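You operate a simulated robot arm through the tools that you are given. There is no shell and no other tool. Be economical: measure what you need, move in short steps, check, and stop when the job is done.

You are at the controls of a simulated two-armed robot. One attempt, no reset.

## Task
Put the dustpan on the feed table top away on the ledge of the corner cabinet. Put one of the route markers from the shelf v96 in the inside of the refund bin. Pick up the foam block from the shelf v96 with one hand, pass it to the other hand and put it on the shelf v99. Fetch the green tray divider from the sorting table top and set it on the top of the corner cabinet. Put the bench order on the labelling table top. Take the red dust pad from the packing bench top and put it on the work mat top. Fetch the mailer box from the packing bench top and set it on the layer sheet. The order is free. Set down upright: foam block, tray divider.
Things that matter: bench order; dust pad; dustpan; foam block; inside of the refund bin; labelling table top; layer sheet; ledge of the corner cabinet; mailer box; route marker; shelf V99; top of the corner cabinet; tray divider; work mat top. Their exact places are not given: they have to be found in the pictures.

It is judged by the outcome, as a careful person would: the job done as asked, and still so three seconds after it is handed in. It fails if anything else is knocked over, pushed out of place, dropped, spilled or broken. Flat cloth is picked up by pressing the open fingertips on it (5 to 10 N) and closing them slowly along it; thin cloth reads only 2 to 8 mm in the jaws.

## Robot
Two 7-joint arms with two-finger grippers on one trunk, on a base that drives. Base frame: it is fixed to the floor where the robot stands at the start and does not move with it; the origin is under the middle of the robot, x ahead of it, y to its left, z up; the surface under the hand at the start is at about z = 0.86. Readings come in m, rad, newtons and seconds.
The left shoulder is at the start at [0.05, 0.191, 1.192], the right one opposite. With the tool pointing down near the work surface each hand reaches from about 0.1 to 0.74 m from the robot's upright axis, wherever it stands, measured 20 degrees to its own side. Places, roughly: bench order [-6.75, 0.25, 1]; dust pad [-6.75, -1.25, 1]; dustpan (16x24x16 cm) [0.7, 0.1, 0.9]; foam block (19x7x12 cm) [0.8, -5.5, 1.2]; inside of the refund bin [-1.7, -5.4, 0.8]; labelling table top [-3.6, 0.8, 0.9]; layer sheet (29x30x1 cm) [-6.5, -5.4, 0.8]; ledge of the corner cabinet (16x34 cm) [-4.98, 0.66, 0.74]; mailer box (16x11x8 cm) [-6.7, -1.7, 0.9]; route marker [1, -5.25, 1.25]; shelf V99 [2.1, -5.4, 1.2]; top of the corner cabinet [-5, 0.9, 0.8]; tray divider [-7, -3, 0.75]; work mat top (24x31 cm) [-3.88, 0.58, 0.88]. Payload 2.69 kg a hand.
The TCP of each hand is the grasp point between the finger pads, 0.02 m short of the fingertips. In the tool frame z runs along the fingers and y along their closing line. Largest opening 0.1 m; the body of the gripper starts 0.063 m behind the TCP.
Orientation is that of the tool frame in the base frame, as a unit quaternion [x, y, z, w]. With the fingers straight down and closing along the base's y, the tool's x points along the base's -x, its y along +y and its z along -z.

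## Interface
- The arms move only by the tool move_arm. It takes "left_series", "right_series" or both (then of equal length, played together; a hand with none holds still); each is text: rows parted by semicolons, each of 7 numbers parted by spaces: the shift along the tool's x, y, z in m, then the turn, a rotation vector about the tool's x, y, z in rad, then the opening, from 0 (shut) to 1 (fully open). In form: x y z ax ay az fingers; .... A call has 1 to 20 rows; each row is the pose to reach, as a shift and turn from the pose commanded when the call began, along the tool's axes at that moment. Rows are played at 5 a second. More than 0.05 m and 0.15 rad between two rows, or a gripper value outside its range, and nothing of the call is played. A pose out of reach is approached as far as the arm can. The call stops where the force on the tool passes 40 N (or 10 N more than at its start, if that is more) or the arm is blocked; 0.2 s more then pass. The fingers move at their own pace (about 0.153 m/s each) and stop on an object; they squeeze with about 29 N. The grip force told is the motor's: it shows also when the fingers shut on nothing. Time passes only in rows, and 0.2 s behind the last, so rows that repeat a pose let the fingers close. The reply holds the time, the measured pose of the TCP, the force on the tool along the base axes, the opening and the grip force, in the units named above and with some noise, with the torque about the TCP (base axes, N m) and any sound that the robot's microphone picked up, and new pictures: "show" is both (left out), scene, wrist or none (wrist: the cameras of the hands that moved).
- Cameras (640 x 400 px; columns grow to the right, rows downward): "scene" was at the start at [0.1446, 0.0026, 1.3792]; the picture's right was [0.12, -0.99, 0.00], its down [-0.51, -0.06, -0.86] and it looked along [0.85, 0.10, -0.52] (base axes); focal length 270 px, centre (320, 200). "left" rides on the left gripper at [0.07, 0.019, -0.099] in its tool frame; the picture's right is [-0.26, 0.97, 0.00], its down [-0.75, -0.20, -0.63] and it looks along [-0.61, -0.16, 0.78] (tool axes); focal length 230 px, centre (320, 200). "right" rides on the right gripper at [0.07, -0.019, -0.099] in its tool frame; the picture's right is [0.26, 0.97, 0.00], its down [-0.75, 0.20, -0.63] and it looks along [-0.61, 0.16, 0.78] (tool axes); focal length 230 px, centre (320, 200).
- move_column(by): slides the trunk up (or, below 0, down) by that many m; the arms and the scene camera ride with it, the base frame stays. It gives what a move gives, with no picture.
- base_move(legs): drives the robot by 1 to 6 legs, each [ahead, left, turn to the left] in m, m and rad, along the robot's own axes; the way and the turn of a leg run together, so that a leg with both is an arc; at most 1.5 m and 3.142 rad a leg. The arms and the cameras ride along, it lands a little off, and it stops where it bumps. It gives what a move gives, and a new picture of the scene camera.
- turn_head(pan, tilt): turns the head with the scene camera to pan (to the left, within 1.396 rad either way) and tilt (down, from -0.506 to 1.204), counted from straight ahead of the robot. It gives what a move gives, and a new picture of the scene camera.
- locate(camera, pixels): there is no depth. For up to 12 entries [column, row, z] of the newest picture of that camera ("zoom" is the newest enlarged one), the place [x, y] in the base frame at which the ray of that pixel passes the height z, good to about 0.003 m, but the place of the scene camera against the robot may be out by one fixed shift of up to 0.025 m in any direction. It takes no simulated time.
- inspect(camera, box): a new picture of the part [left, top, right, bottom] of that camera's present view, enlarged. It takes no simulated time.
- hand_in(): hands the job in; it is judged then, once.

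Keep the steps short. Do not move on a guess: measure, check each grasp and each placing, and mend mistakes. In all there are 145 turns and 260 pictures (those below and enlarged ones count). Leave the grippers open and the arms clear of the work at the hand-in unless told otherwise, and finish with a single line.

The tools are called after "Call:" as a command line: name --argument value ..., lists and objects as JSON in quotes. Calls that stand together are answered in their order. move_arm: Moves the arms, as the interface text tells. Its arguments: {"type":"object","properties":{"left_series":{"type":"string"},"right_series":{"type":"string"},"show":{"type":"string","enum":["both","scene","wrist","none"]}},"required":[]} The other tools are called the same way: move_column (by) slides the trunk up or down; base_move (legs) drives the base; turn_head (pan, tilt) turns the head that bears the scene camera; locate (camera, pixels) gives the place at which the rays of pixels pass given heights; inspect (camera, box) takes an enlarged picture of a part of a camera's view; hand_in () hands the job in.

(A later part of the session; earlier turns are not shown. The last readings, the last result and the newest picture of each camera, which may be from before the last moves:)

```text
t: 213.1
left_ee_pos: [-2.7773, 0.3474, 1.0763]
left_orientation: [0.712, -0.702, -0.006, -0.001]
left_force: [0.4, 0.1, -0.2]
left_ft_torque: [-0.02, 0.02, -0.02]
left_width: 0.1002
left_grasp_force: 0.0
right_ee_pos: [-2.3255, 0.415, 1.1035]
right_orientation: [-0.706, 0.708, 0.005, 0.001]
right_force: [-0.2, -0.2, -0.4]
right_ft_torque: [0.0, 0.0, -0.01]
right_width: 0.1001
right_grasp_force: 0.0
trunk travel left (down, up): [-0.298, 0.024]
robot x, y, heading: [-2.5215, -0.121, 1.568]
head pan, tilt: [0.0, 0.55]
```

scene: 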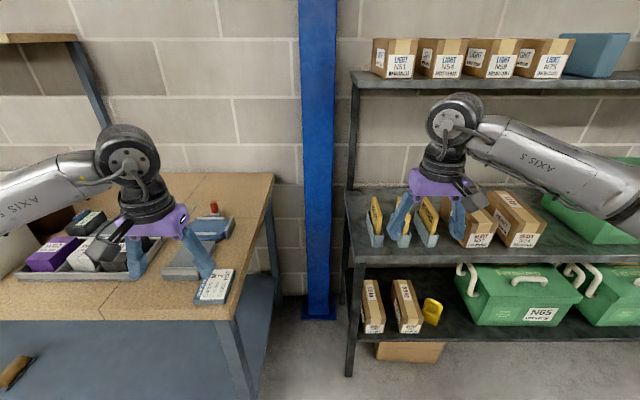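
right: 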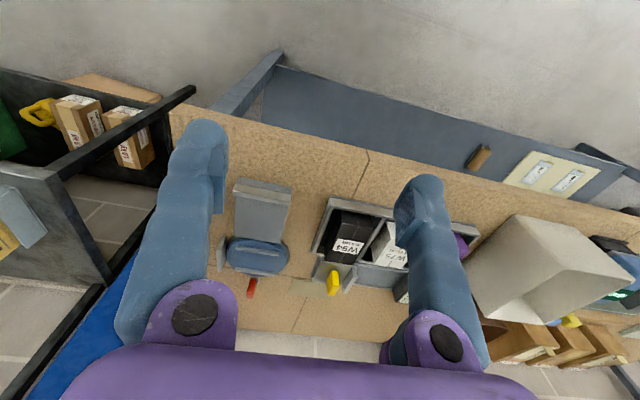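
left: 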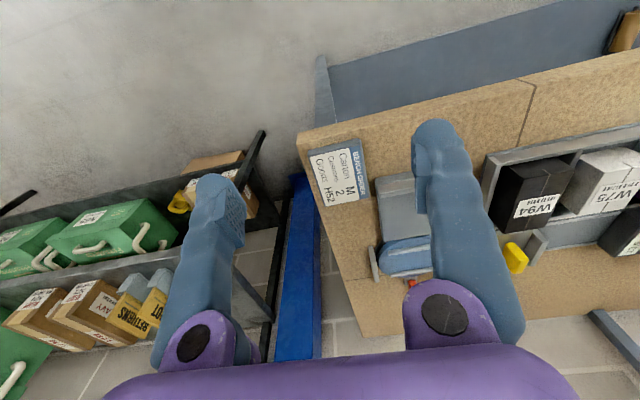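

Call:
base_move --legs '[[-0.35, 0, 0], [0, 0, 1.571], [1.15, 0.9, 0], [1.15, 0.9, 0], [1.0, 0.6, 0]]'

Call:
turn_head --pan 0.0 --tilt 0.55

```text
t: 240.4
left_ee_pos: [-6.3133, -3.1011, 1.0755]
left_orientation: [1.0, -0.002, -0.005, 0.004]
left_force: [0.2, 1.2, 0.1]
left_ft_torque: [0.01, 0.0, 0.01]
left_width: 0.1001
left_grasp_force: 0.1
right_ee_pos: [-6.3711, -2.6471, 1.1039]
right_orientation: [1.0, -0.01, -0.005, 0.002]
right_force: [0.7, -0.9, -0.5]
right_ft_torque: [0.02, 0.0, 0.01]
right_width: 0.1002
right_grasp_force: 0.1
trunk travel left (down, up): [-0.298, 0.024]
robot x, y, heading: [-5.8428, -2.8591, 3.119]
head pan, tilt: [0.0, 0.55]
```

scene: 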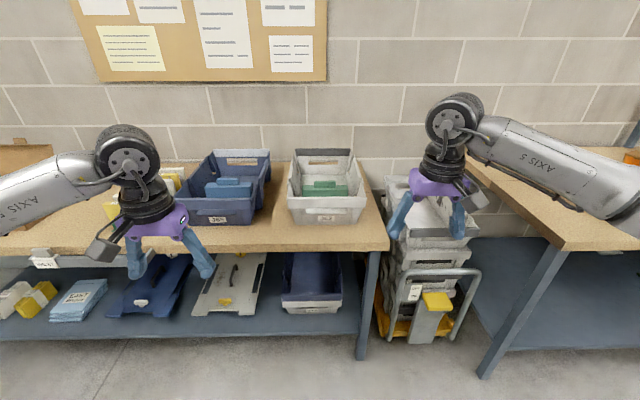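

```text
t: 241.0
left_ee_pos: [-6.3119, -3.099, 1.0765]
left_orientation: [1.0, -0.002, -0.006, 0.005]
left_force: [-0.7, 0.3, -0.2]
left_ft_torque: [0.02, 0.0, -0.01]
left_width: 0.1001
left_grasp_force: 0.1
right_ee_pos: [-6.3712, -2.6462, 1.1056]
right_orientation: [1.0, -0.01, -0.005, 0.002]
right_force: [0.2, -0.5, 0.2]
right_ft_torque: [-0.01, -0.01, -0.01]
right_width: 0.0999
right_grasp_force: 0.1
trunk travel left (down, up): [-0.298, 0.024]
robot x, y, heading: [-5.8422, -2.8552, 3.124]
head pan, tilt: [0.0, 0.55]
```

scene: 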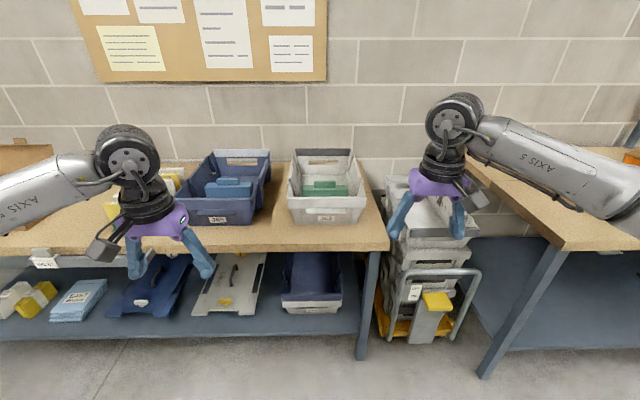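

A green divider stands in the grey tray at (325,188). I enlarge and measure.

Call:
inspect --camera "scene" --box '[270, 140, 390, 240]'

Call:
locate --camera "scene" --pixels '[[303, 185, 0.8], [347, 185, 0.8], [325, 195, 0.75], [292, 222, 0.75], [364, 222, 0.75], [290, 150, 0.85], [354, 150, 0.85], [325, 185, 0.85], [330, 250, 0.75]]'

```text
4.00 times, centred on (330, 190) of scene
```

zoom: 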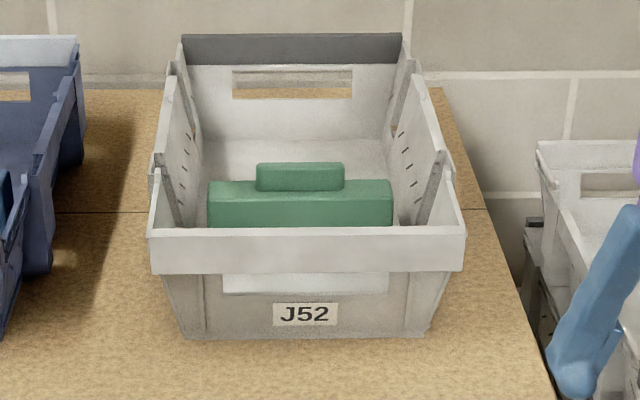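

```text
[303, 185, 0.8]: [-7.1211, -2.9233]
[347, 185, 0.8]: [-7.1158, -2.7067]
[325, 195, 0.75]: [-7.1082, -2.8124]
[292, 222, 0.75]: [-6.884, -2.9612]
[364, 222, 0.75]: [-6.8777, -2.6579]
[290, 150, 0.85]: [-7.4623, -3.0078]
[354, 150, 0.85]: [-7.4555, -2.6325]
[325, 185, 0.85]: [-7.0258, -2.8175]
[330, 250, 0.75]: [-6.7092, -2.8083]
```

The divider is thin along x and needs closing along x. I turn to face +y and reach sideways with the left hand; robot to about (-6.33, -3.06).

Call:
base_move --legs '[[0, 0, -1.553], [-0.2, 0.25, 0], [0, 0.23, 0]]'

Call:
move_arm --left_series "0.03 0.03 0 0 0 0 1; 0.06 0.06 0 0 0 0 1; 0.09 0.09 0 0 0 0 1; 0.12 0.12 0 0 0 0 1; 0.15 0.15 0 0 0 0 1; 0.18 0.18 0 0 0 0 1; 0.2 0.21 0 0 0 0 1; 0.22 0.25 0 0 0 0 1; 0.22 0.25 0 0 0 0 1" --show "both"

```text
t: 249.8
left_ee_pos: [-6.5831, -2.5979, 1.0754]
left_orientation: [0.719, -0.695, -0.007, -0.001]
left_force: [-0.2, 0.1, -0.4]
left_ft_torque: [0.02, 0.0, -0.02]
left_width: 0.0999
left_grasp_force: 0.1
right_ee_pos: [-6.1341, -2.5232, 1.1046]
right_orientation: [0.712, -0.702, -0.005, -0.004]
right_force: [-0.6, 0.2, 0.6]
right_ft_torque: [-0.03, 0.0, 0.01]
right_width: 0.1001
right_grasp_force: 0.1
trunk travel left (down, up): [-0.298, 0.024]
robot x, y, heading: [-6.3215, -3.0571, 1.587]
head pan, tilt: [0.0, 0.55]
```

scene: 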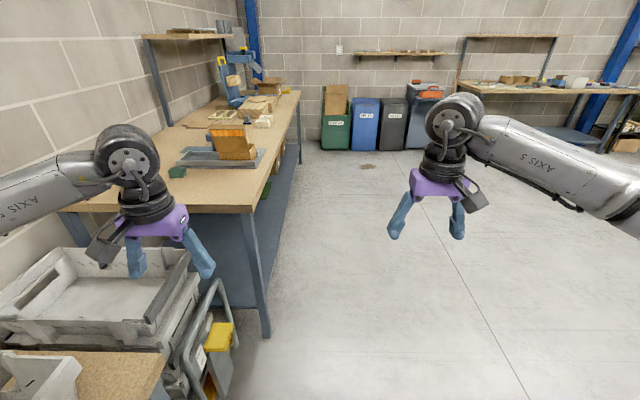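

```text
t: 251.8
left_ee_pos: [-6.8267, -2.8235, 1.0782]
left_orientation: [0.718, -0.696, -0.006, -0.001]
left_force: [-0.8, 0.1, 0.0]
left_ft_torque: [-0.02, 0.0, 0.0]
left_width: 0.1
left_grasp_force: 0.1
right_ee_pos: [-6.1322, -2.5226, 1.1033]
right_orientation: [0.713, -0.701, -0.005, -0.003]
right_force: [0.3, 0.1, 0.5]
right_ft_torque: [-0.01, -0.01, -0.03]
right_width: 0.1
right_grasp_force: 0.1
trunk travel left (down, up): [-0.298, 0.024]
robot x, y, heading: [-6.3222, -3.0582, 1.591]
head pan, tilt: [0.0, 0.55]
```

scene: 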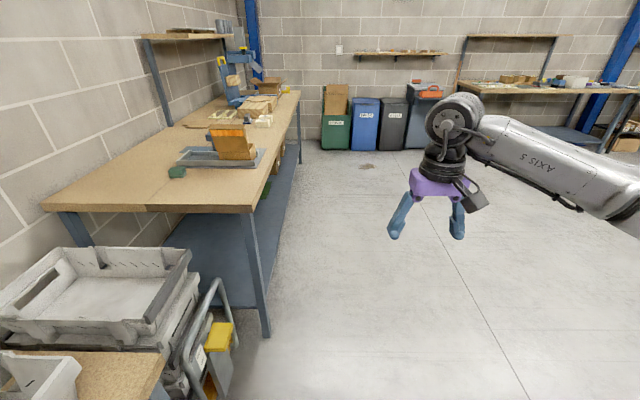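
left: 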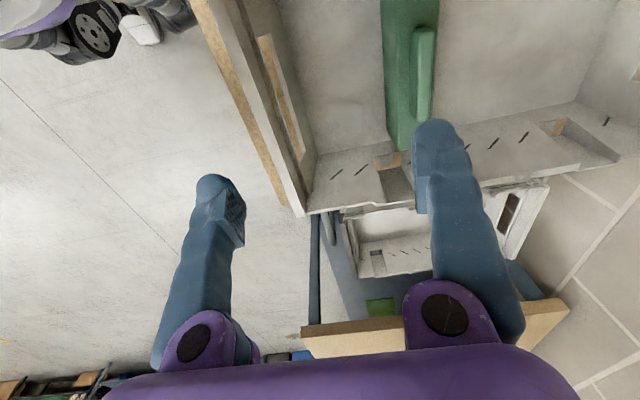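

I see the green divider at (415,75). I move the hand over it and look again.

Call:
move_arm --left_series "0.02 0.04 0 0 0 0 1; 0.04 0.08 0 0 0 0 1; 0.06 0.12 0 0 0 0 1; 0.08 0.14 0 0 0 0 1; 0.08 0.14 0 0 0 0 1" --show "wrist"

```text
t: 253.0
left_ee_pos: [-6.8638, -2.8381, 1.0773]
left_orientation: [0.718, -0.696, -0.007, -0.001]
left_force: [0.8, -0.1, 0.1]
left_ft_torque: [0.02, 0.0, -0.01]
left_width: 0.1001
left_grasp_force: 0.1
left hand out of reach, approached as far as the arm can: row 1, 2, 3, 4, 5
right_ee_pos: [-6.1339, -2.5227, 1.1047]
right_orientation: [0.712, -0.702, -0.005, -0.003]
right_force: [0.9, 0.0, 0.3]
right_ft_torque: [-0.04, 0.01, -0.01]
right_width: 0.1
right_grasp_force: 0.1
trunk travel left (down, up): [-0.298, 0.024]
robot x, y, heading: [-6.3232, -3.0594, 1.588]
head pan, tilt: [0.0, 0.55]
```

left: 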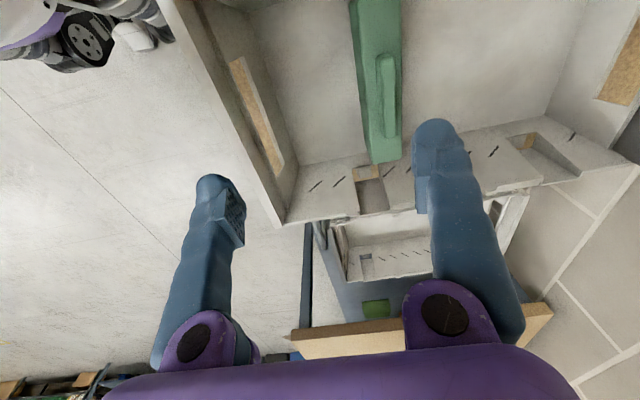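

Call:
locate --camera "left" --pixels '[[386, 95, 0.8], [386, 95, 0.84], [386, 95, 0.88], [423, 70, 0.8], [423, 70, 0.84], [423, 70, 0.88], [192, 95, 0.75], [285, 222, 0.87]]'

Call:
inspect --camera "left" --box '[220, 0, 500, 240]'

```text
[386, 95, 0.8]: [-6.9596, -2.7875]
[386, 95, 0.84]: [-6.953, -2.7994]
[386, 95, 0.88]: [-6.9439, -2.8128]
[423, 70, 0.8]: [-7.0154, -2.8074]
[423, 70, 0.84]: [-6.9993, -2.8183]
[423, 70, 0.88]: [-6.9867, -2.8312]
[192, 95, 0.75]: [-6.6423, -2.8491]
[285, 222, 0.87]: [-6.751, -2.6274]
```

```text
1.67 times, centred on (360, 120) of left
```

zoom: 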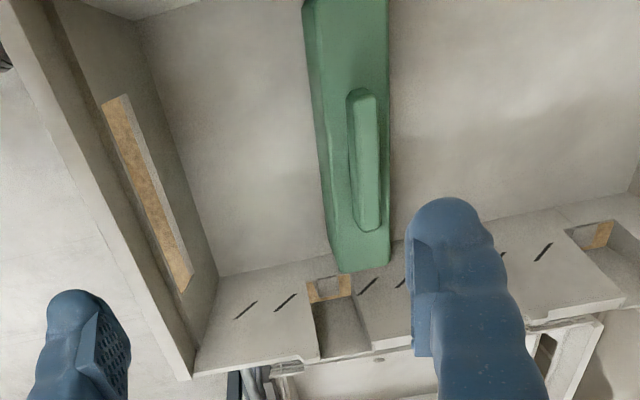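

Tab top is near (-6.945, -2.81, 0.87). I turn the base left 0.39 rad, which suits the arm better, and bring the hand over the tab.

Call:
base_move --legs '[[0, 0, 0.385]]'

Call:
move_arm --left_series "-0.04 -0.01 0 0 0 0.08 1; -0.08 -0.02 0 0 0 0.16 1; -0.12 -0.03 0 0 0 0.24 1; -0.16 -0.04 0 0 0 0.32 1; -0.2 -0.06 0 0 0 0.4 1; -0.22 -0.07 0 0 0 0.4 1; -0.22 -0.07 0 0 0 0.4 1" --show "wrist"

```text
t: 254.6
left_ee_pos: [-6.9074, -3.0596, 1.0768]
left_orientation: [0.838, -0.545, -0.006, 0.001]
left_force: [0.1, 0.7, -0.1]
left_ft_torque: [0.01, -0.01, -0.01]
left_width: 0.1001
left_grasp_force: 0.2
right_ee_pos: [-6.3484, -2.4914, 1.1042]
right_orientation: [0.834, -0.552, -0.005, -0.003]
right_force: [0.0, 0.3, 0.1]
right_ft_torque: [-0.01, 0.01, 0.04]
right_width: 0.0999
right_grasp_force: 0.0
trunk travel left (down, up): [-0.298, 0.024]
robot x, y, heading: [-6.324, -3.059, 1.974]
head pan, tilt: [0.0, 0.55]
```

scene: 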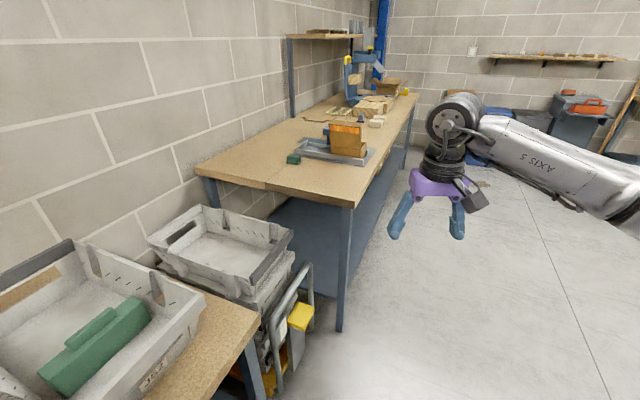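

```text
t: 256.2
left_ee_pos: [-6.897, -2.8325, 1.0739]
left_orientation: [0.715, -0.7, -0.007, 0.004]
left_force: [-0.5, -0.2, 0.0]
left_ft_torque: [-0.03, -0.02, 0.02]
left_width: 0.1001
left_grasp_force: 0.1
left hand out of reach, approached as far as the arm can: row 3, 4, 5, 6, 7
right_ee_pos: [-6.3495, -2.4902, 1.1036]
right_orientation: [0.834, -0.552, -0.006, -0.001]
right_force: [-0.7, 0.2, 0.6]
right_ft_torque: [-0.01, -0.03, -0.02]
right_width: 0.0999
right_grasp_force: 0.1
trunk travel left (down, up): [-0.298, 0.024]
robot x, y, heading: [-6.324, -3.058, 1.975]
head pan, tilt: [0.0, 0.55]
```

left: 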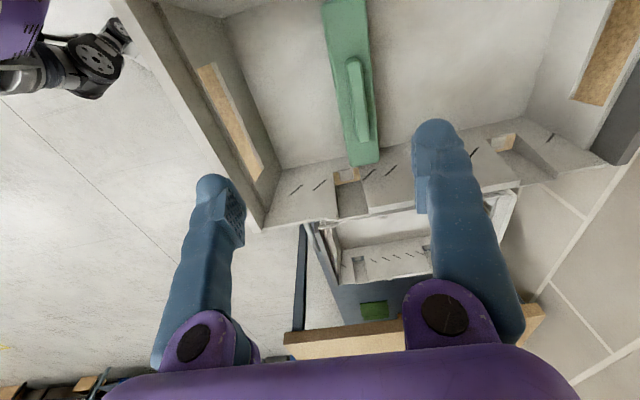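

I nudge the base closer and pull the right hand back and up, since the trunk will go down.

Call:
base_move --legs '[[0.038, 0.034, 0]]'

Call:
move_arm --right_series "0.04 0 -0.02 0 0 0 1; 0.08 0 -0.04 0 0 0 1; 0.12 0 -0.06 0 0 0 1; 0.16 0 -0.08 0 0 0 1; 0.2 0 -0.1 0 0 0 1" --left_series "0 0 0 0 0 0 1; 0 0 0 0 0 0 1; 0 0 0 0 0 0 1; 0 0 0 0 0 0 1; 0 0 0 0 0 0 1" --show "wrist"

```text
t: 257.3
left_ee_pos: [-6.9303, -2.8203, 1.0739]
left_orientation: [0.718, -0.696, -0.007, 0.003]
left_force: [0.3, 0.1, -0.3]
left_ft_torque: [0.0, 0.04, 0.0]
left_width: 0.1001
left_grasp_force: 0.1
right_ee_pos: [-6.3864, -2.4736, 1.1042]
right_orientation: [0.837, -0.547, -0.006, -0.001]
right_force: [-0.7, 0.6, -0.4]
right_ft_torque: [0.04, 0.04, 0.0]
right_width: 0.0999
right_grasp_force: 0.1
trunk travel left (down, up): [-0.298, 0.024]
robot x, y, heading: [-6.3563, -3.0429, 1.981]
head pan, tilt: [0.0, 0.55]
stopped in leg 1: the robot was blocked; the commanded pose is now the measured one
```

scene: 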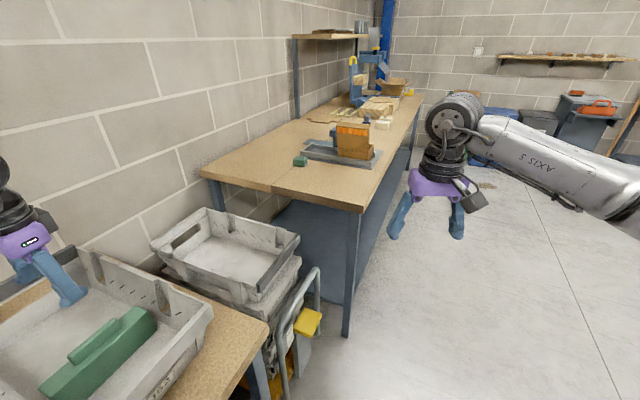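

```text
t: 258.5
left_ee_pos: [-6.9314, -2.8204, 1.0721]
left_orientation: [0.718, -0.696, -0.007, 0.004]
left_force: [0.2, 0.7, 0.9]
left_ft_torque: [0.0, 0.0, 0.01]
left_width: 0.1002
left_grasp_force: 0.1
right_ee_pos: [-6.3043, -2.6596, 1.2008]
right_orientation: [0.837, -0.547, -0.005, -0.002]
right_force: [0.4, -0.2, -0.2]
right_ft_torque: [-0.02, 0.0, 0.03]
right_width: 0.1
right_grasp_force: 0.0
trunk travel left (down, up): [-0.298, 0.024]
robot x, y, heading: [-6.3552, -3.0428, 1.981]
head pan, tilt: [0.0, 0.55]
```

right: 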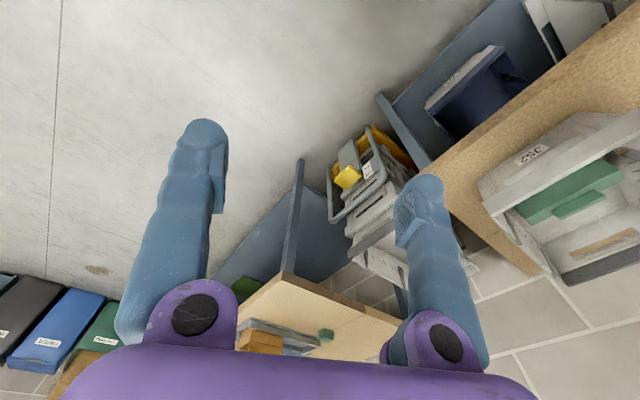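
left: 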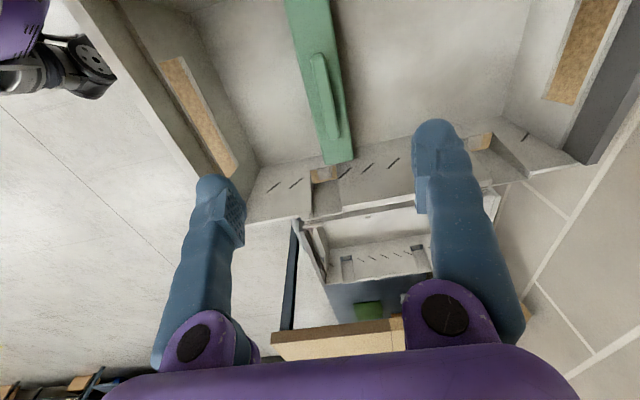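

Tab lies under the TCP. I lower the trunk 0.14 m and look.

Call:
move_column --by -0.14

Call:
move_arm --left_series "0 0.003 0 0 0 0 1; 0 0.003 0 0 0 0 1" --show "wrist"

```text
t: 260.1
left_ee_pos: [-6.9323, -2.8202, 0.9337]
left_orientation: [0.718, -0.696, -0.007, 0.004]
left_force: [-0.1, 0.1, -0.3]
left_ft_torque: [0.04, 0.02, -0.01]
left_width: 0.1003
left_grasp_force: 0.0
right_ee_pos: [-6.305, -2.6572, 1.0605]
right_orientation: [0.837, -0.547, -0.005, -0.001]
right_force: [-0.5, 0.4, -0.1]
right_ft_torque: [0.0, 0.02, 0.02]
right_width: 0.0999
right_grasp_force: 0.1
trunk travel left (down, up): [-0.158, 0.164]
robot x, y, heading: [-6.355, -3.0417, 1.983]
head pan, tilt: [0.0, 0.55]
```

```text
t: 260.7
left_ee_pos: [-6.9324, -2.8193, 0.9337]
left_orientation: [0.719, -0.695, -0.007, 0.004]
left_force: [-0.2, -0.4, -0.4]
left_ft_torque: [0.01, 0.02, -0.04]
left_width: 0.0998
left_grasp_force: 0.0
right_ee_pos: [-6.3062, -2.6586, 1.0611]
right_orientation: [0.837, -0.548, -0.005, -0.002]
right_force: [-0.3, 0.6, 0.1]
right_ft_torque: [-0.02, 0.03, -0.03]
right_width: 0.1
right_grasp_force: 0.1
trunk travel left (down, up): [-0.158, 0.164]
robot x, y, heading: [-6.357, -3.0379, 1.982]
head pan, tilt: [0.0, 0.55]
```

left: 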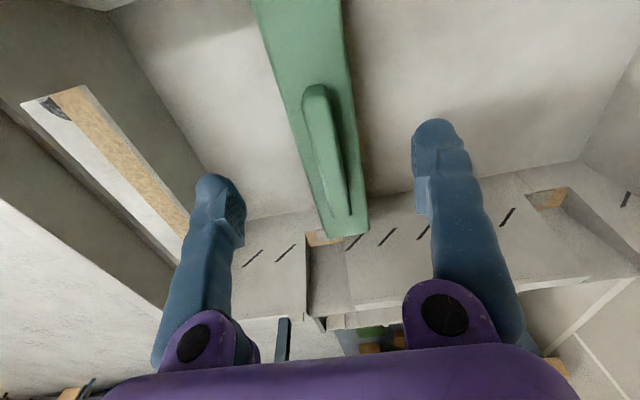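

Aligned. I lower 6 cm more and close on the tab.

Call:
move_column --by -0.06

Call:
move_arm --left_series "0 0 0 0 0 0 0.6; 0 0 0 0 0 0 0.3; 0 0 0 0 0 0 0; 0 0 0 0 0 0 0; 0 0 0 0 0 0 0" --show "wrist"

```text
t: 261.7
left_ee_pos: [-6.9334, -2.8195, 0.8739]
left_orientation: [0.72, -0.694, -0.008, 0.003]
left_force: [0.1, -1.3, 0.1]
left_ft_torque: [0.0, 0.01, 0.02]
left_width: 0.1001
left_grasp_force: 0.0
right_ee_pos: [-6.3053, -2.6577, 1.0002]
right_orientation: [0.837, -0.548, -0.006, -0.001]
right_force: [0.5, -0.2, 0.3]
right_ft_torque: [0.02, 0.01, -0.02]
right_width: 0.0999
right_grasp_force: 0.0
trunk travel left (down, up): [-0.098, 0.224]
robot x, y, heading: [-6.3563, -3.04, 1.98]
head pan, tilt: [0.0, 0.55]
```

```text
t: 262.9
left_ee_pos: [-6.9328, -2.8188, 0.8746]
left_orientation: [0.718, -0.696, -0.008, 0.003]
left_force: [0.0, -0.4, 1.2]
left_ft_torque: [0.0, -0.05, -0.08]
left_width: 0.0429
left_grasp_force: 29.6
right_ee_pos: [-6.3054, -2.6561, 1.0013]
right_orientation: [0.837, -0.548, -0.005, -0.001]
right_force: [-0.1, 0.3, 0.0]
right_ft_torque: [-0.03, 0.01, -0.02]
right_width: 0.1002
right_grasp_force: 0.0
trunk travel left (down, up): [-0.098, 0.224]
robot x, y, heading: [-6.3514, -3.0417, 1.976]
head pan, tilt: [0.0, 0.55]
```

left: 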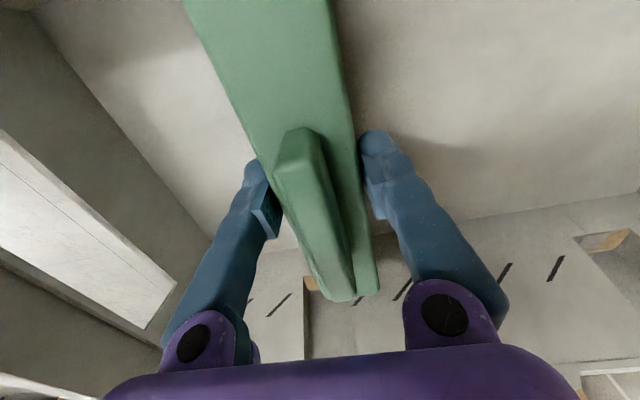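

Gripped on the 43 mm body. I lift with the trunk and check.

Call:
move_column --by 0.24

Call:
move_arm --left_series "0 0 0 0 0 0 0" --show "both"

```text
t: 265.3
left_ee_pos: [-6.934, -2.8193, 1.0977]
left_orientation: [0.72, -0.694, -0.008, 0.004]
left_force: [-0.7, -0.2, -1.3]
left_ft_torque: [-0.01, 0.01, 0.03]
left_width: 0.0432
left_grasp_force: 29.0
right_ee_pos: [-6.3048, -2.6572, 1.2243]
right_orientation: [0.837, -0.548, -0.005, -0.001]
right_force: [-0.5, 0.8, 0.1]
right_ft_torque: [-0.02, -0.01, -0.02]
right_width: 0.0998
right_grasp_force: 0.1
right hand out of reach, approached as far as the arm can: row 1
trunk travel left (down, up): [-0.323, 0.0]
robot x, y, heading: [-6.3528, -3.0399, 1.979]
head pan, tilt: [0.0, 0.55]
```

```text
t: 265.7
left_ee_pos: [-6.9333, -2.8191, 1.0983]
left_orientation: [0.719, -0.695, -0.008, 0.004]
left_force: [0.5, -0.3, -0.7]
left_ft_torque: [-0.01, 0.01, 0.02]
left_width: 0.0431
left_grasp_force: 28.6
right_ee_pos: [-6.3048, -2.6572, 1.2247]
right_orientation: [0.837, -0.547, -0.005, -0.001]
right_force: [0.4, 0.4, -0.6]
right_ft_torque: [0.01, -0.03, -0.05]
right_width: 0.1
right_grasp_force: 0.1
trunk travel left (down, up): [-0.323, 0.0]
robot x, y, heading: [-6.3554, -3.0419, 1.982]
head pan, tilt: [0.0, 0.55]
```

scene: 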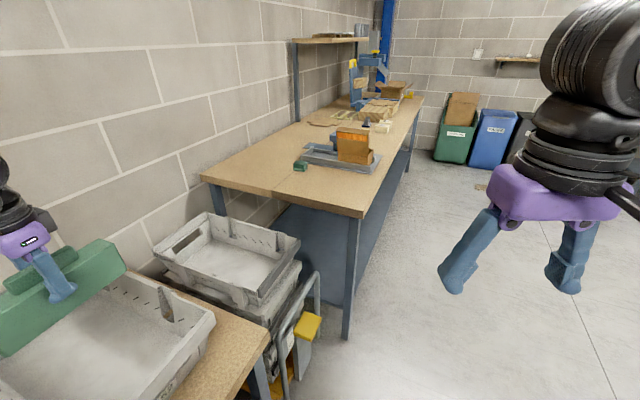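
left: 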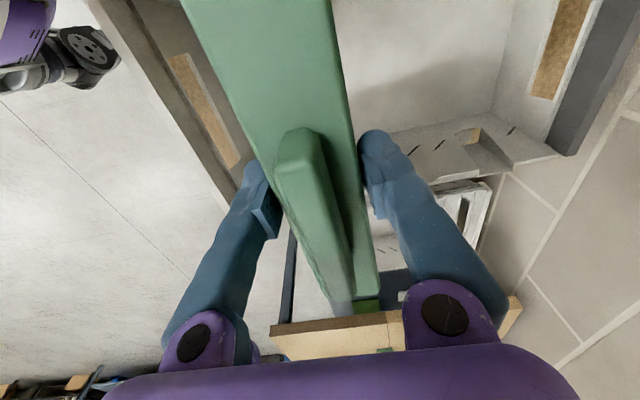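

The divider hangs upright. While here I enlarge the mailer box at (350,145).

Call:
inspect --camera "scene" --box '[280, 110, 400, 190]'

Call:
locate --camera "scene" --pixels '[[335, 160, 0.885], [369, 165, 0.885], [373, 152, 0.885], [340, 148, 0.885]]'

```text
5.00 times, centred on (340, 150) of scene
```

zoom: 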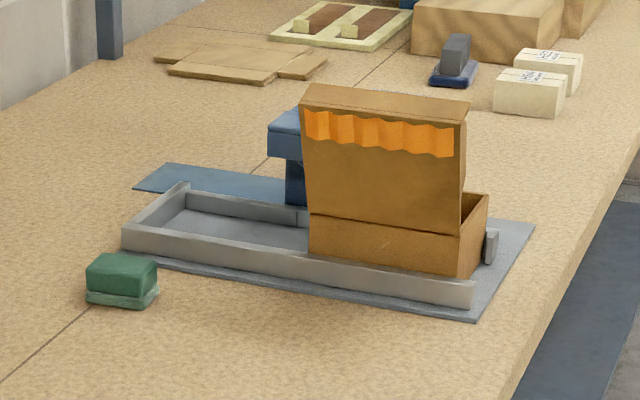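

```text
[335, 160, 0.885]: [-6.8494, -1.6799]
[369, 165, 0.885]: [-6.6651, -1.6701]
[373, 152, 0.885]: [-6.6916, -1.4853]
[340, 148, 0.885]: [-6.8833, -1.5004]
```

The mailer is open with its lid standing at the south side; I plan to pinch its north wall. I pull away from the table, draw the divider in, and move in front of the mailer facing -x.

Call:
base_move --legs '[[0, -0.4, 0], [0, 0, 1.16]]'

Call:
move_arm --left_series "0.02 -0.02 0 0 0 -0.1 0; 0.04 -0.04 0 0 0 -0.2 0; 0.06 -0.06 0 0 0 -0.3 0; 0.08 -0.08 0 0 0 -0.4 0; 0.1 -0.1 0 0 0 -0.4 0" --right_series "0 0 0 0 0 0 1; 0 0 0 0 0 0 1; -0.02 0 0 0 0 0 1; -0.04 0.02 0 0 0 0 1; -0.06 0.04 0 0 0 0 1" --show "none"

Call:
base_move --legs '[[0, -1.25, 0], [0.22, 0, 0]]'

```text
t: 272.6
left_ee_pos: [-6.4365, -3.3269, 1.0973]
left_orientation: [0.982, -0.191, -0.003, 0.007]
left_force: [0.3, 0.2, -1.6]
left_ft_torque: [0.03, 0.01, -0.01]
left_width: 0.043
left_grasp_force: 29.0
right_ee_pos: [-6.3301, -2.687, 1.225]
right_orientation: [1.0, -0.003, -0.005, 0.001]
right_force: [-0.3, 0.1, 0.3]
right_ft_torque: [0.03, 0.08, 0.01]
right_width: 0.1001
right_grasp_force: 0.0
trunk travel left (down, up): [-0.323, 0.0]
robot x, y, heading: [-6.0016, -2.8885, 3.134]
head pan, tilt: [0.0, 0.55]
```

scene: 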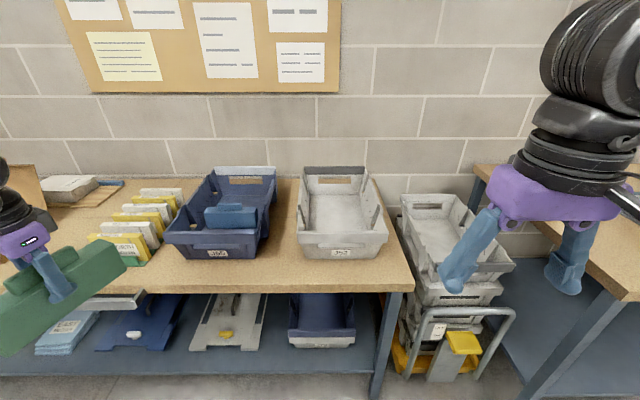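

```text
t: 273.8
left_ee_pos: [-6.3056, -3.2717, 1.0952]
left_orientation: [1.0, 0.009, -0.005, 0.005]
left_force: [-0.2, 0.7, -1.4]
left_ft_torque: [0.01, 0.01, 0.0]
left_width: 0.0431
left_grasp_force: 28.9
right_ee_pos: [-6.3918, -2.7277, 1.226]
right_orientation: [1.0, -0.003, -0.005, 0.001]
right_force: [0.8, -0.6, -0.4]
right_ft_torque: [-0.03, -0.01, 0.01]
right_width: 0.0997
right_grasp_force: 0.1
trunk travel left (down, up): [-0.323, 0.0]
robot x, y, heading: [-5.9994, -2.8843, 3.132]
head pan, tilt: [0.0, 0.55]
```

```text
t: 286.2
left_ee_pos: [-6.514, -2.0194, 1.095]
left_orientation: [1.0, -0.001, -0.006, 0.006]
left_force: [0.2, -0.6, -0.8]
left_ft_torque: [-0.01, 0.01, -0.02]
left_width: 0.0429
left_grasp_force: 28.4
right_ee_pos: [-6.5881, -1.4737, 1.2259]
right_orientation: [1.0, -0.011, -0.005, 0.001]
right_force: [-0.4, -0.2, -0.2]
right_ft_torque: [-0.03, -0.02, 0.0]
right_width: 0.1001
right_grasp_force: 0.1
trunk travel left (down, up): [-0.323, 0.0]
robot x, y, heading: [-6.2007, -1.6398, 3.118]
head pan, tilt: [0.0, 0.55]
```

scene: 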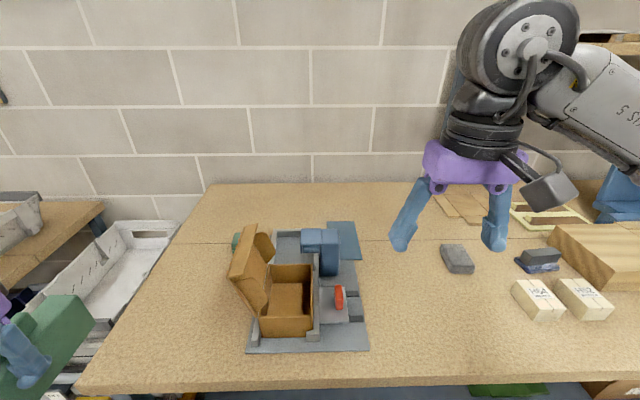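

Call:
inspect --camera "scene" --box '[220, 210, 380, 360]'

Call:
move_arm --right_series "-0.03 0.02 0 0 0 0 1; -0.06 0.05 0 0 0 0 1; -0.08 0.08 0 0 0 0 1; -0.08 0.08 0 0 0 0 1" --show "wrist"

```text
2.67 times, centred on (300, 285) of scene
```

zoom: 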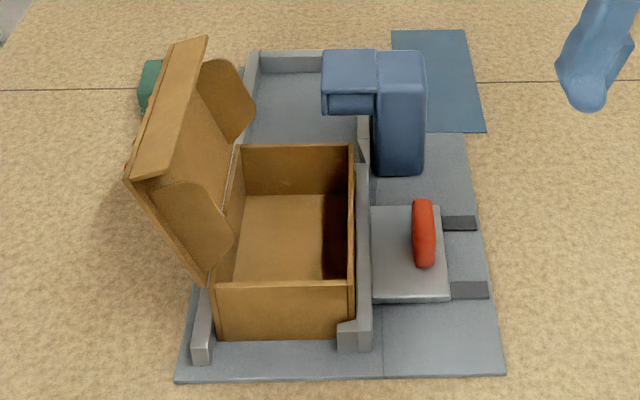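

```text
t: 287.2
left_ee_pos: [-6.5128, -2.0193, 1.0953]
left_orientation: [1.0, 0.0, -0.005, 0.007]
left_force: [0.2, 0.3, -0.6]
left_ft_torque: [-0.02, -0.02, -0.01]
left_width: 0.0427
left_grasp_force: 28.7
right_ee_pos: [-6.6704, -1.5494, 1.2273]
right_orientation: [1.0, -0.012, -0.005, 0.001]
right_force: [-0.4, 0.3, 0.0]
right_ft_torque: [0.01, 0.01, -0.03]
right_width: 0.0999
right_grasp_force: 0.0
trunk travel left (down, up): [-0.323, 0.0]
robot x, y, heading: [-6.1993, -1.6414, 3.12]
head pan, tilt: [0.0, 0.55]
```

right: 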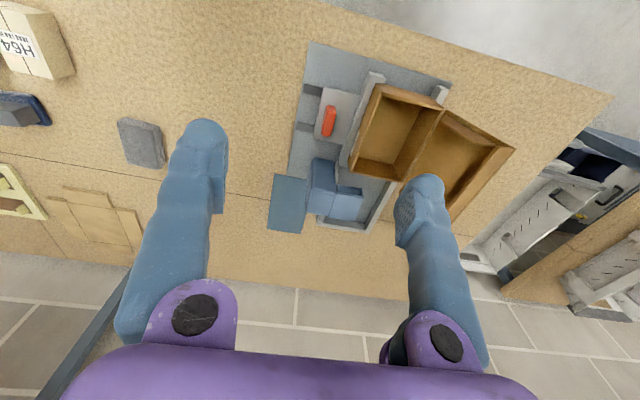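

The box stands ~7.5 cm tall with a lower fence beside it. I will pinch the north wall above the fence. I locate its edge in the wrist picture ((378,85) to (350,170)).

Call:
inspect --camera "right" --box '[280, 50, 480, 230]'

Call:
locate --camera "right" --pixels '[[378, 85, 0.96], [350, 170, 0.96], [440, 108, 0.96], [378, 85, 0.94], [350, 170, 0.94], [440, 108, 0.94], [310, 42, 0.885], [330, 120, 0.93]]'

```text
2.22 times, centred on (380, 140) of right
```

zoom: 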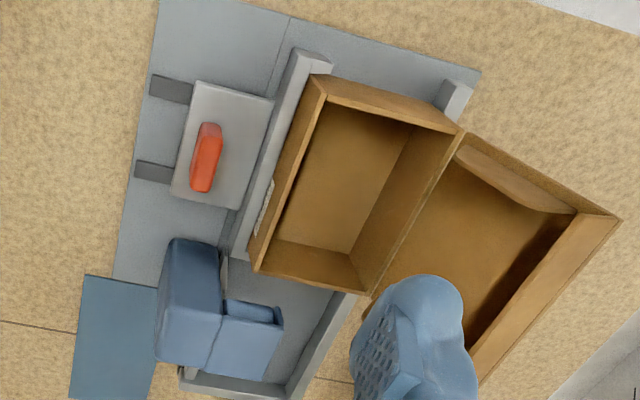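

```text
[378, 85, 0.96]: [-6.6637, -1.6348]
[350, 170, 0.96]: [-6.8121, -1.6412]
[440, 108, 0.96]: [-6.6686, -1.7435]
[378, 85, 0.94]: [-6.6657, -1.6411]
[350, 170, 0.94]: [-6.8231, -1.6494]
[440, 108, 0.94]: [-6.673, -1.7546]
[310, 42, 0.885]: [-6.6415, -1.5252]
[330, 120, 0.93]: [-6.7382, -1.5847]
```

Box top ≈ z 0.942, north wall y ≈ -1.644, centre x ≈ -6.745. I move over the wall half open, down to z ≈ 1.0.

Call:
move_arm --right_series "-0.02 0.03 0.02 0 0 0 0.5; -0.04 0.06 0.05 0 0 0 0.5; -0.06 0.08 0.08 0 0 0 0.5; -0.075 0.095 0.12 0 0 0 0.5; -0.075 0.095 0.16 0 0 0 0.5; -0.075 0.095 0.2 0 0 0 0.5; -0.075 0.095 0.227 0 0 0 0.5; -0.075 0.095 0.227 0 0 0 0.5" --show "wrist"

```text
t: 289.0
left_ee_pos: [-6.5127, -2.0201, 1.0954]
left_orientation: [1.0, -0.001, -0.005, 0.006]
left_force: [0.1, -0.2, -1.3]
left_ft_torque: [0.01, 0.0, 0.01]
left_width: 0.0431
left_grasp_force: 29.0
right_ee_pos: [-6.7494, -1.6445, 1.0017]
right_orientation: [1.0, -0.011, -0.005, 0.002]
right_force: [-0.2, 0.0, -0.5]
right_ft_torque: [0.02, 0.0, -0.01]
right_width: 0.0498
right_grasp_force: 0.0
trunk travel left (down, up): [-0.323, 0.0]
robot x, y, heading: [-6.197, -1.6387, 3.115]
head pan, tilt: [0.0, 0.55]
```

right: 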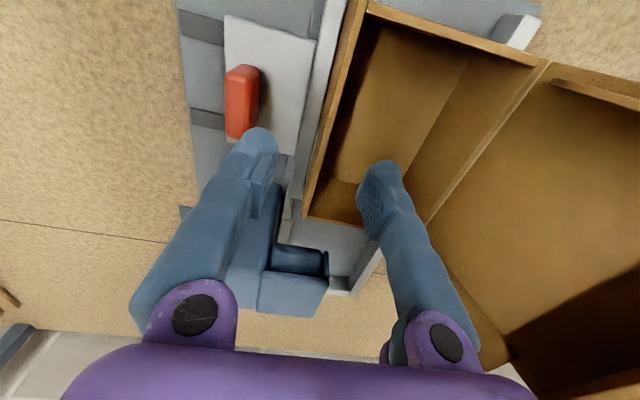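

Call:
locate --camera "right" --pixels '[[240, 100, 0.93], [258, 75, 0.93], [275, 190, 0.95], [275, 190, 0.98], [324, 140, 0.942], [308, 215, 0.942], [355, 20, 0.942], [300, 245, 0.98], [325, 140, 0.92]]'

Call:
inspect --camera "scene" --box '[220, 190, 400, 360]'

```text
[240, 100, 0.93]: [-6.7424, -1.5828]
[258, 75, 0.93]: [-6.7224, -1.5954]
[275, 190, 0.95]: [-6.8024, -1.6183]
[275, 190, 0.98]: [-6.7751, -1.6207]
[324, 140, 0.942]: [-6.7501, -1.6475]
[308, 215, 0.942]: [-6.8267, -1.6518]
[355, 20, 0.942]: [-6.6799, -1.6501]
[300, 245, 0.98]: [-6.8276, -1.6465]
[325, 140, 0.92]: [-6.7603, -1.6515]
```

```text
2.35 times, centred on (310, 275) of scene
```

zoom: 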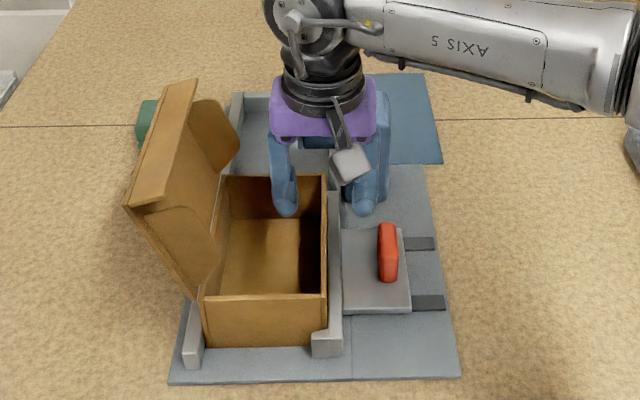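

Wall at y -1.6475. I shift slightly toward the robot, descend to z ≈ 0.943 and close.

Call:
move_arm --right_series "0.007 0.003 0.02 0 0 0 0.5; 0.007 0.003 0.04 0 0 0 0.5; 0.007 0.003 0.058 0 0 0 0.5; 0.007 0.003 0.058 0 0 0 0.5; 0.007 0.003 0.058 0 0 0 0.2; 0.007 0.003 0.058 0 0 0 0; 0.007 0.003 0.058 0 0 0 0" --show "wrist"

```text
t: 290.6
left_ee_pos: [-6.5124, -2.0192, 1.0955]
left_orientation: [1.0, -0.001, -0.006, 0.006]
left_force: [-0.7, -0.1, -1.5]
left_ft_torque: [-0.02, -0.04, -0.03]
left_width: 0.0428
left_grasp_force: 28.8
right_ee_pos: [-6.7438, -1.6475, 0.9439]
right_orientation: [1.0, -0.011, -0.004, 0.001]
right_force: [0.6, 2.3, 0.0]
right_ft_torque: [0.03, 0.01, 0.28]
right_width: 0.0059
right_grasp_force: 29.0
trunk travel left (down, up): [-0.323, 0.0]
robot x, y, heading: [-6.1982, -1.6422, 3.119]
head pan, tilt: [0.0, 0.55]
```

right: 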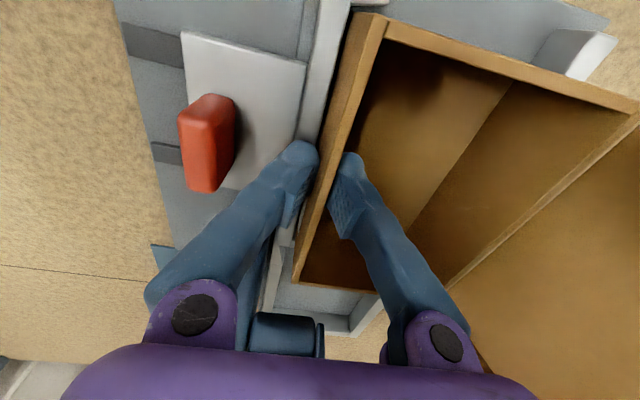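

Wall pinched (5.9 mm). I lift straight up slowly.

Call:
move_arm --right_series "0 0 -0.015 0 0 0 0; 0 0 -0.03 0 0 0 0; 0 0 -0.05 0 0 0 0; 0 0 -0.07 0 0 0 0; 0 0 -0.1 0 0 0 0; 0 0 -0.13 0 0 0 0; 0 0 -0.16 0 0 0 0; 0 0 -0.16 0 0 0 0" --show "both"

```text
t: 292.4
left_ee_pos: [-6.5122, -2.02, 1.095]
left_orientation: [1.0, 0.001, -0.005, 0.007]
left_force: [-0.2, -0.2, -1.7]
left_ft_torque: [0.02, 0.0, 0.0]
left_width: 0.043
left_grasp_force: 28.7
right_ee_pos: [-6.7424, -1.647, 1.1029]
right_orientation: [1.0, -0.011, -0.005, 0.001]
right_force: [0.7, 0.2, -0.8]
right_ft_torque: [0.06, -0.02, -0.03]
right_width: 0.006
right_grasp_force: 28.8
trunk travel left (down, up): [-0.323, 0.0]
robot x, y, heading: [-6.1997, -1.6399, 3.122]
head pan, tilt: [0.0, 0.55]
```

scene: 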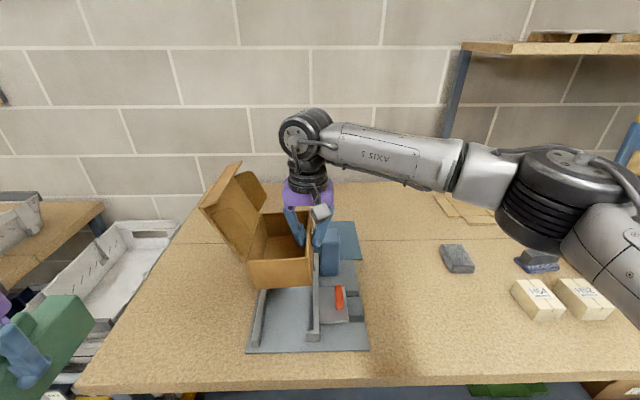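
right: 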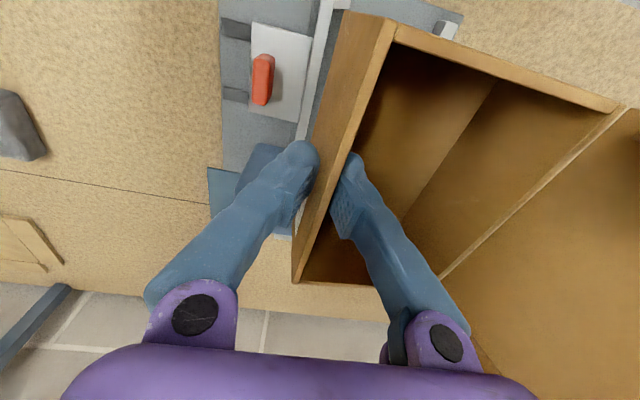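

The box hangs level. I draw it in to the right, then back away and drive to the corner cabinet.

Call:
move_arm --right_series "0.04 0 0 0 0 0 0; 0.08 -0.02 0 0 0 0 0; 0.12 -0.04 0 0 0 0 0; 0.16 -0.07 0 0 0 0 0; 0.18 -0.11 0 0 0 0 0; 0.19 -0.15 0 0 0 0 0; 0.19 -0.19 0 0 0 0 0" --show "none"

Call:
base_move --legs '[[-0.45, 0, 0], [0, 0, -1.55], [0.75, -0.45, 0], [0.75, -0.45, 0]]'

```text
t: 294.0
left_ee_pos: [-6.5126, -2.0188, 1.0956]
left_orientation: [1.0, -0.001, -0.005, 0.007]
left_force: [0.2, 0.9, -0.2]
left_ft_torque: [0.03, -0.02, -0.02]
left_width: 0.0429
left_grasp_force: 28.8
right_ee_pos: [-6.5447, -1.4609, 1.101]
right_orientation: [1.0, -0.011, -0.005, 0.002]
right_force: [-0.2, 0.3, -1.1]
right_ft_torque: [0.01, -0.01, -0.01]
right_width: 0.0062
right_grasp_force: 28.9
trunk travel left (down, up): [-0.323, 0.0]
robot x, y, heading: [-6.1975, -1.6401, 3.119]
head pan, tilt: [0.0, 0.55]
```

```text
t: 308.9
left_ee_pos: [-5.18, 0.1224, 1.0946]
left_orientation: [-0.701, 0.713, 0.008, 0.0]
left_force: [0.0, 0.5, -1.0]
left_ft_torque: [-0.01, -0.02, -0.03]
left_width: 0.0427
left_grasp_force: 28.5
right_ee_pos: [-4.6221, 0.1468, 1.1013]
right_orientation: [-0.692, 0.722, 0.005, 0.002]
right_force: [0.0, -1.2, -1.5]
right_ft_torque: [0.01, -0.05, 0.0]
right_width: 0.0061
right_grasp_force: 28.5
trunk travel left (down, up): [-0.323, 0.0]
robot x, y, heading: [-4.8039, -0.1957, 1.527]
head pan, tilt: [0.0, 0.55]
```

scene: 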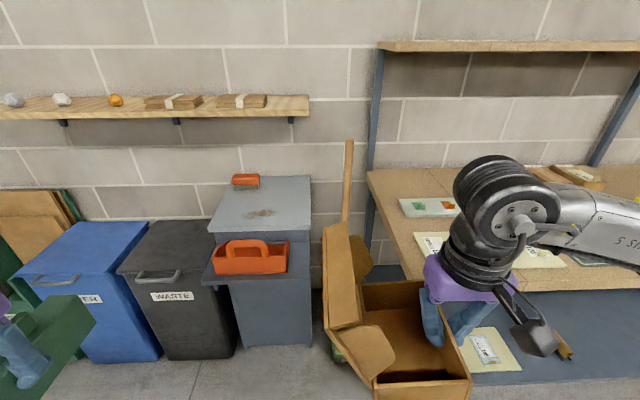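

I bring the robot to about (-4.88, 0.14), moving the mailer further right and back.

Call:
move_arm --right_series "0.02 -0.03 -0.01 0 0 0 0; 0.04 -0.06 -0.02 0 0 0 0; 0.05 -0.1 -0.02 0 0 0 0" --show "none"

Call:
base_move --legs '[[0, 0, 0.044], [0.335, 0.076, 0]]'

Call:
move_arm --left_series "-0.04 -0.01 0 0 0 0 0; -0.08 -0.04 0 0 0 0 0; -0.11 -0.08 0 0 0 0 0; -0.14 -0.12 0 0 0 0 0; -0.18 -0.14 0 0 0 0 0; -0.22 -0.16 0 0 0 0 0; -0.26 -0.18 0 0 0 0 0; -0.3 -0.2 0 0 0 0 0; -0.34 -0.22 0 0 0 0 0; -0.37 -0.24 0 0 0 0 0; -0.37 -0.24 0 0 0 0 0" --show "both"

```text
t: 309.7
left_ee_pos: [-5.1788, 0.1217, 1.0957]
left_orientation: [-0.701, 0.713, 0.01, 0.0]
left_force: [-0.2, -0.8, -0.3]
left_ft_torque: [0.04, 0.02, 0.0]
left_width: 0.0428
left_grasp_force: 28.6
right_ee_pos: [-4.5214, 0.0901, 1.1212]
right_orientation: [-0.692, 0.722, 0.005, 0.002]
right_force: [-0.9, -0.2, -0.5]
right_ft_torque: [0.0, -0.04, -0.01]
right_width: 0.006
right_grasp_force: 28.9
trunk travel left (down, up): [-0.323, 0.0]
robot x, y, heading: [-4.8051, -0.2002, 1.529]
head pan, tilt: [0.0, 0.55]
```

```text
t: 312.3
left_ee_pos: [-5.2712, 0.4378, 1.0952]
left_orientation: [0.718, -0.696, -0.008, 0.0]
left_force: [-0.2, 0.5, -1.0]
left_ft_torque: [-0.06, -0.01, 0.02]
left_width: 0.0432
left_grasp_force: 28.8
right_ee_pos: [-4.6128, 0.4367, 1.1224]
right_orientation: [0.71, -0.704, -0.005, -0.002]
right_force: [0.0, 0.4, -1.0]
right_ft_torque: [0.01, -0.04, 0.0]
right_width: 0.006
right_grasp_force: 28.6
trunk travel left (down, up): [-0.323, 0.0]
robot x, y, heading: [-4.8863, 0.1353, 1.582]
head pan, tilt: [0.0, 0.55]
```

scene: 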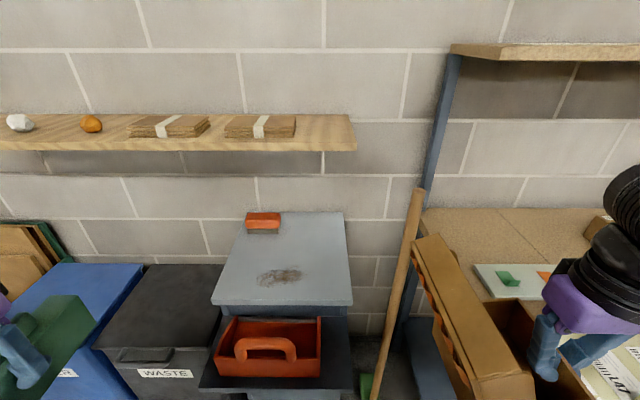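

```text
t: 314.7
left_ee_pos: [-5.0451, 0.8158, 1.0949]
left_orientation: [0.717, -0.697, -0.008, 0.0]
left_force: [-0.6, -0.2, -0.8]
left_ft_torque: [-0.02, -0.05, -0.01]
left_width: 0.043
left_grasp_force: 28.8
right_ee_pos: [-4.6152, 0.4362, 1.122]
right_orientation: [0.71, -0.704, -0.005, -0.003]
right_force: [-0.2, -0.3, -1.1]
right_ft_torque: [0.0, -0.11, -0.06]
right_width: 0.0062
right_grasp_force: 28.5
trunk travel left (down, up): [-0.323, 0.0]
robot x, y, heading: [-4.8857, 0.1382, 1.578]
head pan, tilt: [0.0, 0.55]
```

scene: 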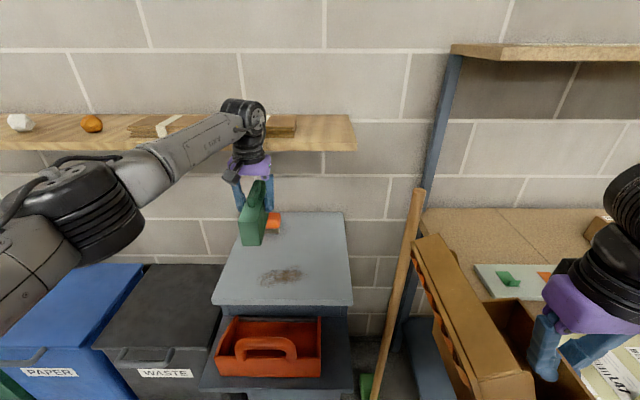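
left: 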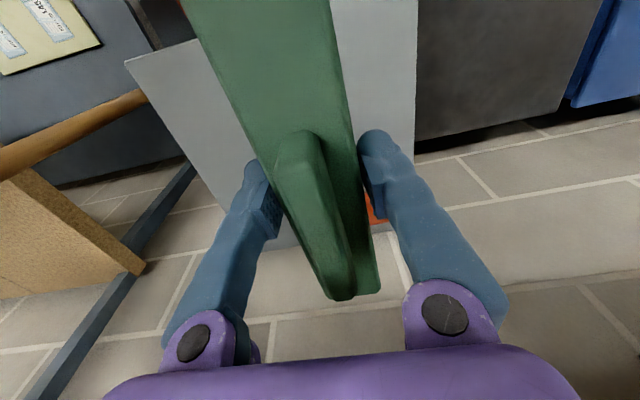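

I move right to x ≈ -4.96, lower to z ≈ 1.0, then slightly forward.

Call:
move_arm --left_series "0 -0.04 0.02 0 0 0 0; 0 -0.08 0.05 0 0 0 0; -0.01 -0.085 0.09 0 0 0 0; -0.03 -0.085 0.1 0 0 0 0; -0.04 -0.085 0.1 0 0 0 0; -0.04 -0.085 0.1 0 0 0 0" --show "both"

```text
t: 316.1
left_ee_pos: [-4.9758, 0.8109, 0.9932]
left_orientation: [0.718, -0.696, -0.009, 0.001]
left_force: [0.1, -0.4, -1.1]
left_ft_torque: [0.0, -0.01, 0.0]
left_width: 0.0428
left_grasp_force: 29.7
left hand out of reach, approached as far as the arm can: row 2, 3, 4, 5, 6
right_ee_pos: [-4.6124, 0.4364, 1.121]
right_orientation: [0.71, -0.704, -0.005, -0.002]
right_force: [0.6, 0.0, -1.2]
right_ft_torque: [-0.01, -0.01, 0.0]
right_width: 0.0062
right_grasp_force: 29.1
trunk travel left (down, up): [-0.323, 0.0]
robot x, y, heading: [-4.8856, 0.1345, 1.584]
head pan, tilt: [0.0, 0.55]
```

scene: 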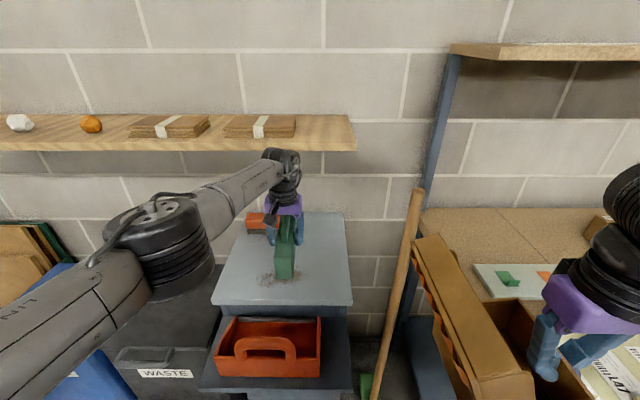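
left: 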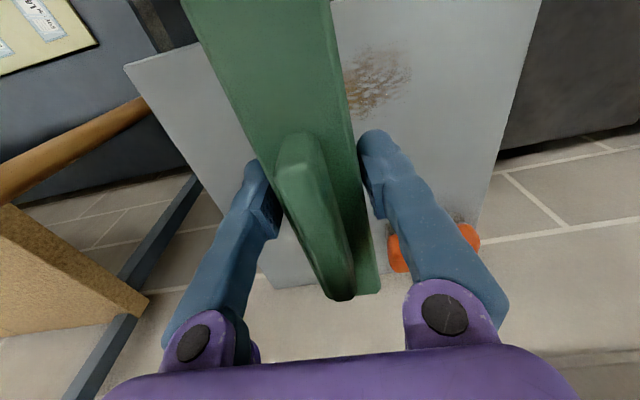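

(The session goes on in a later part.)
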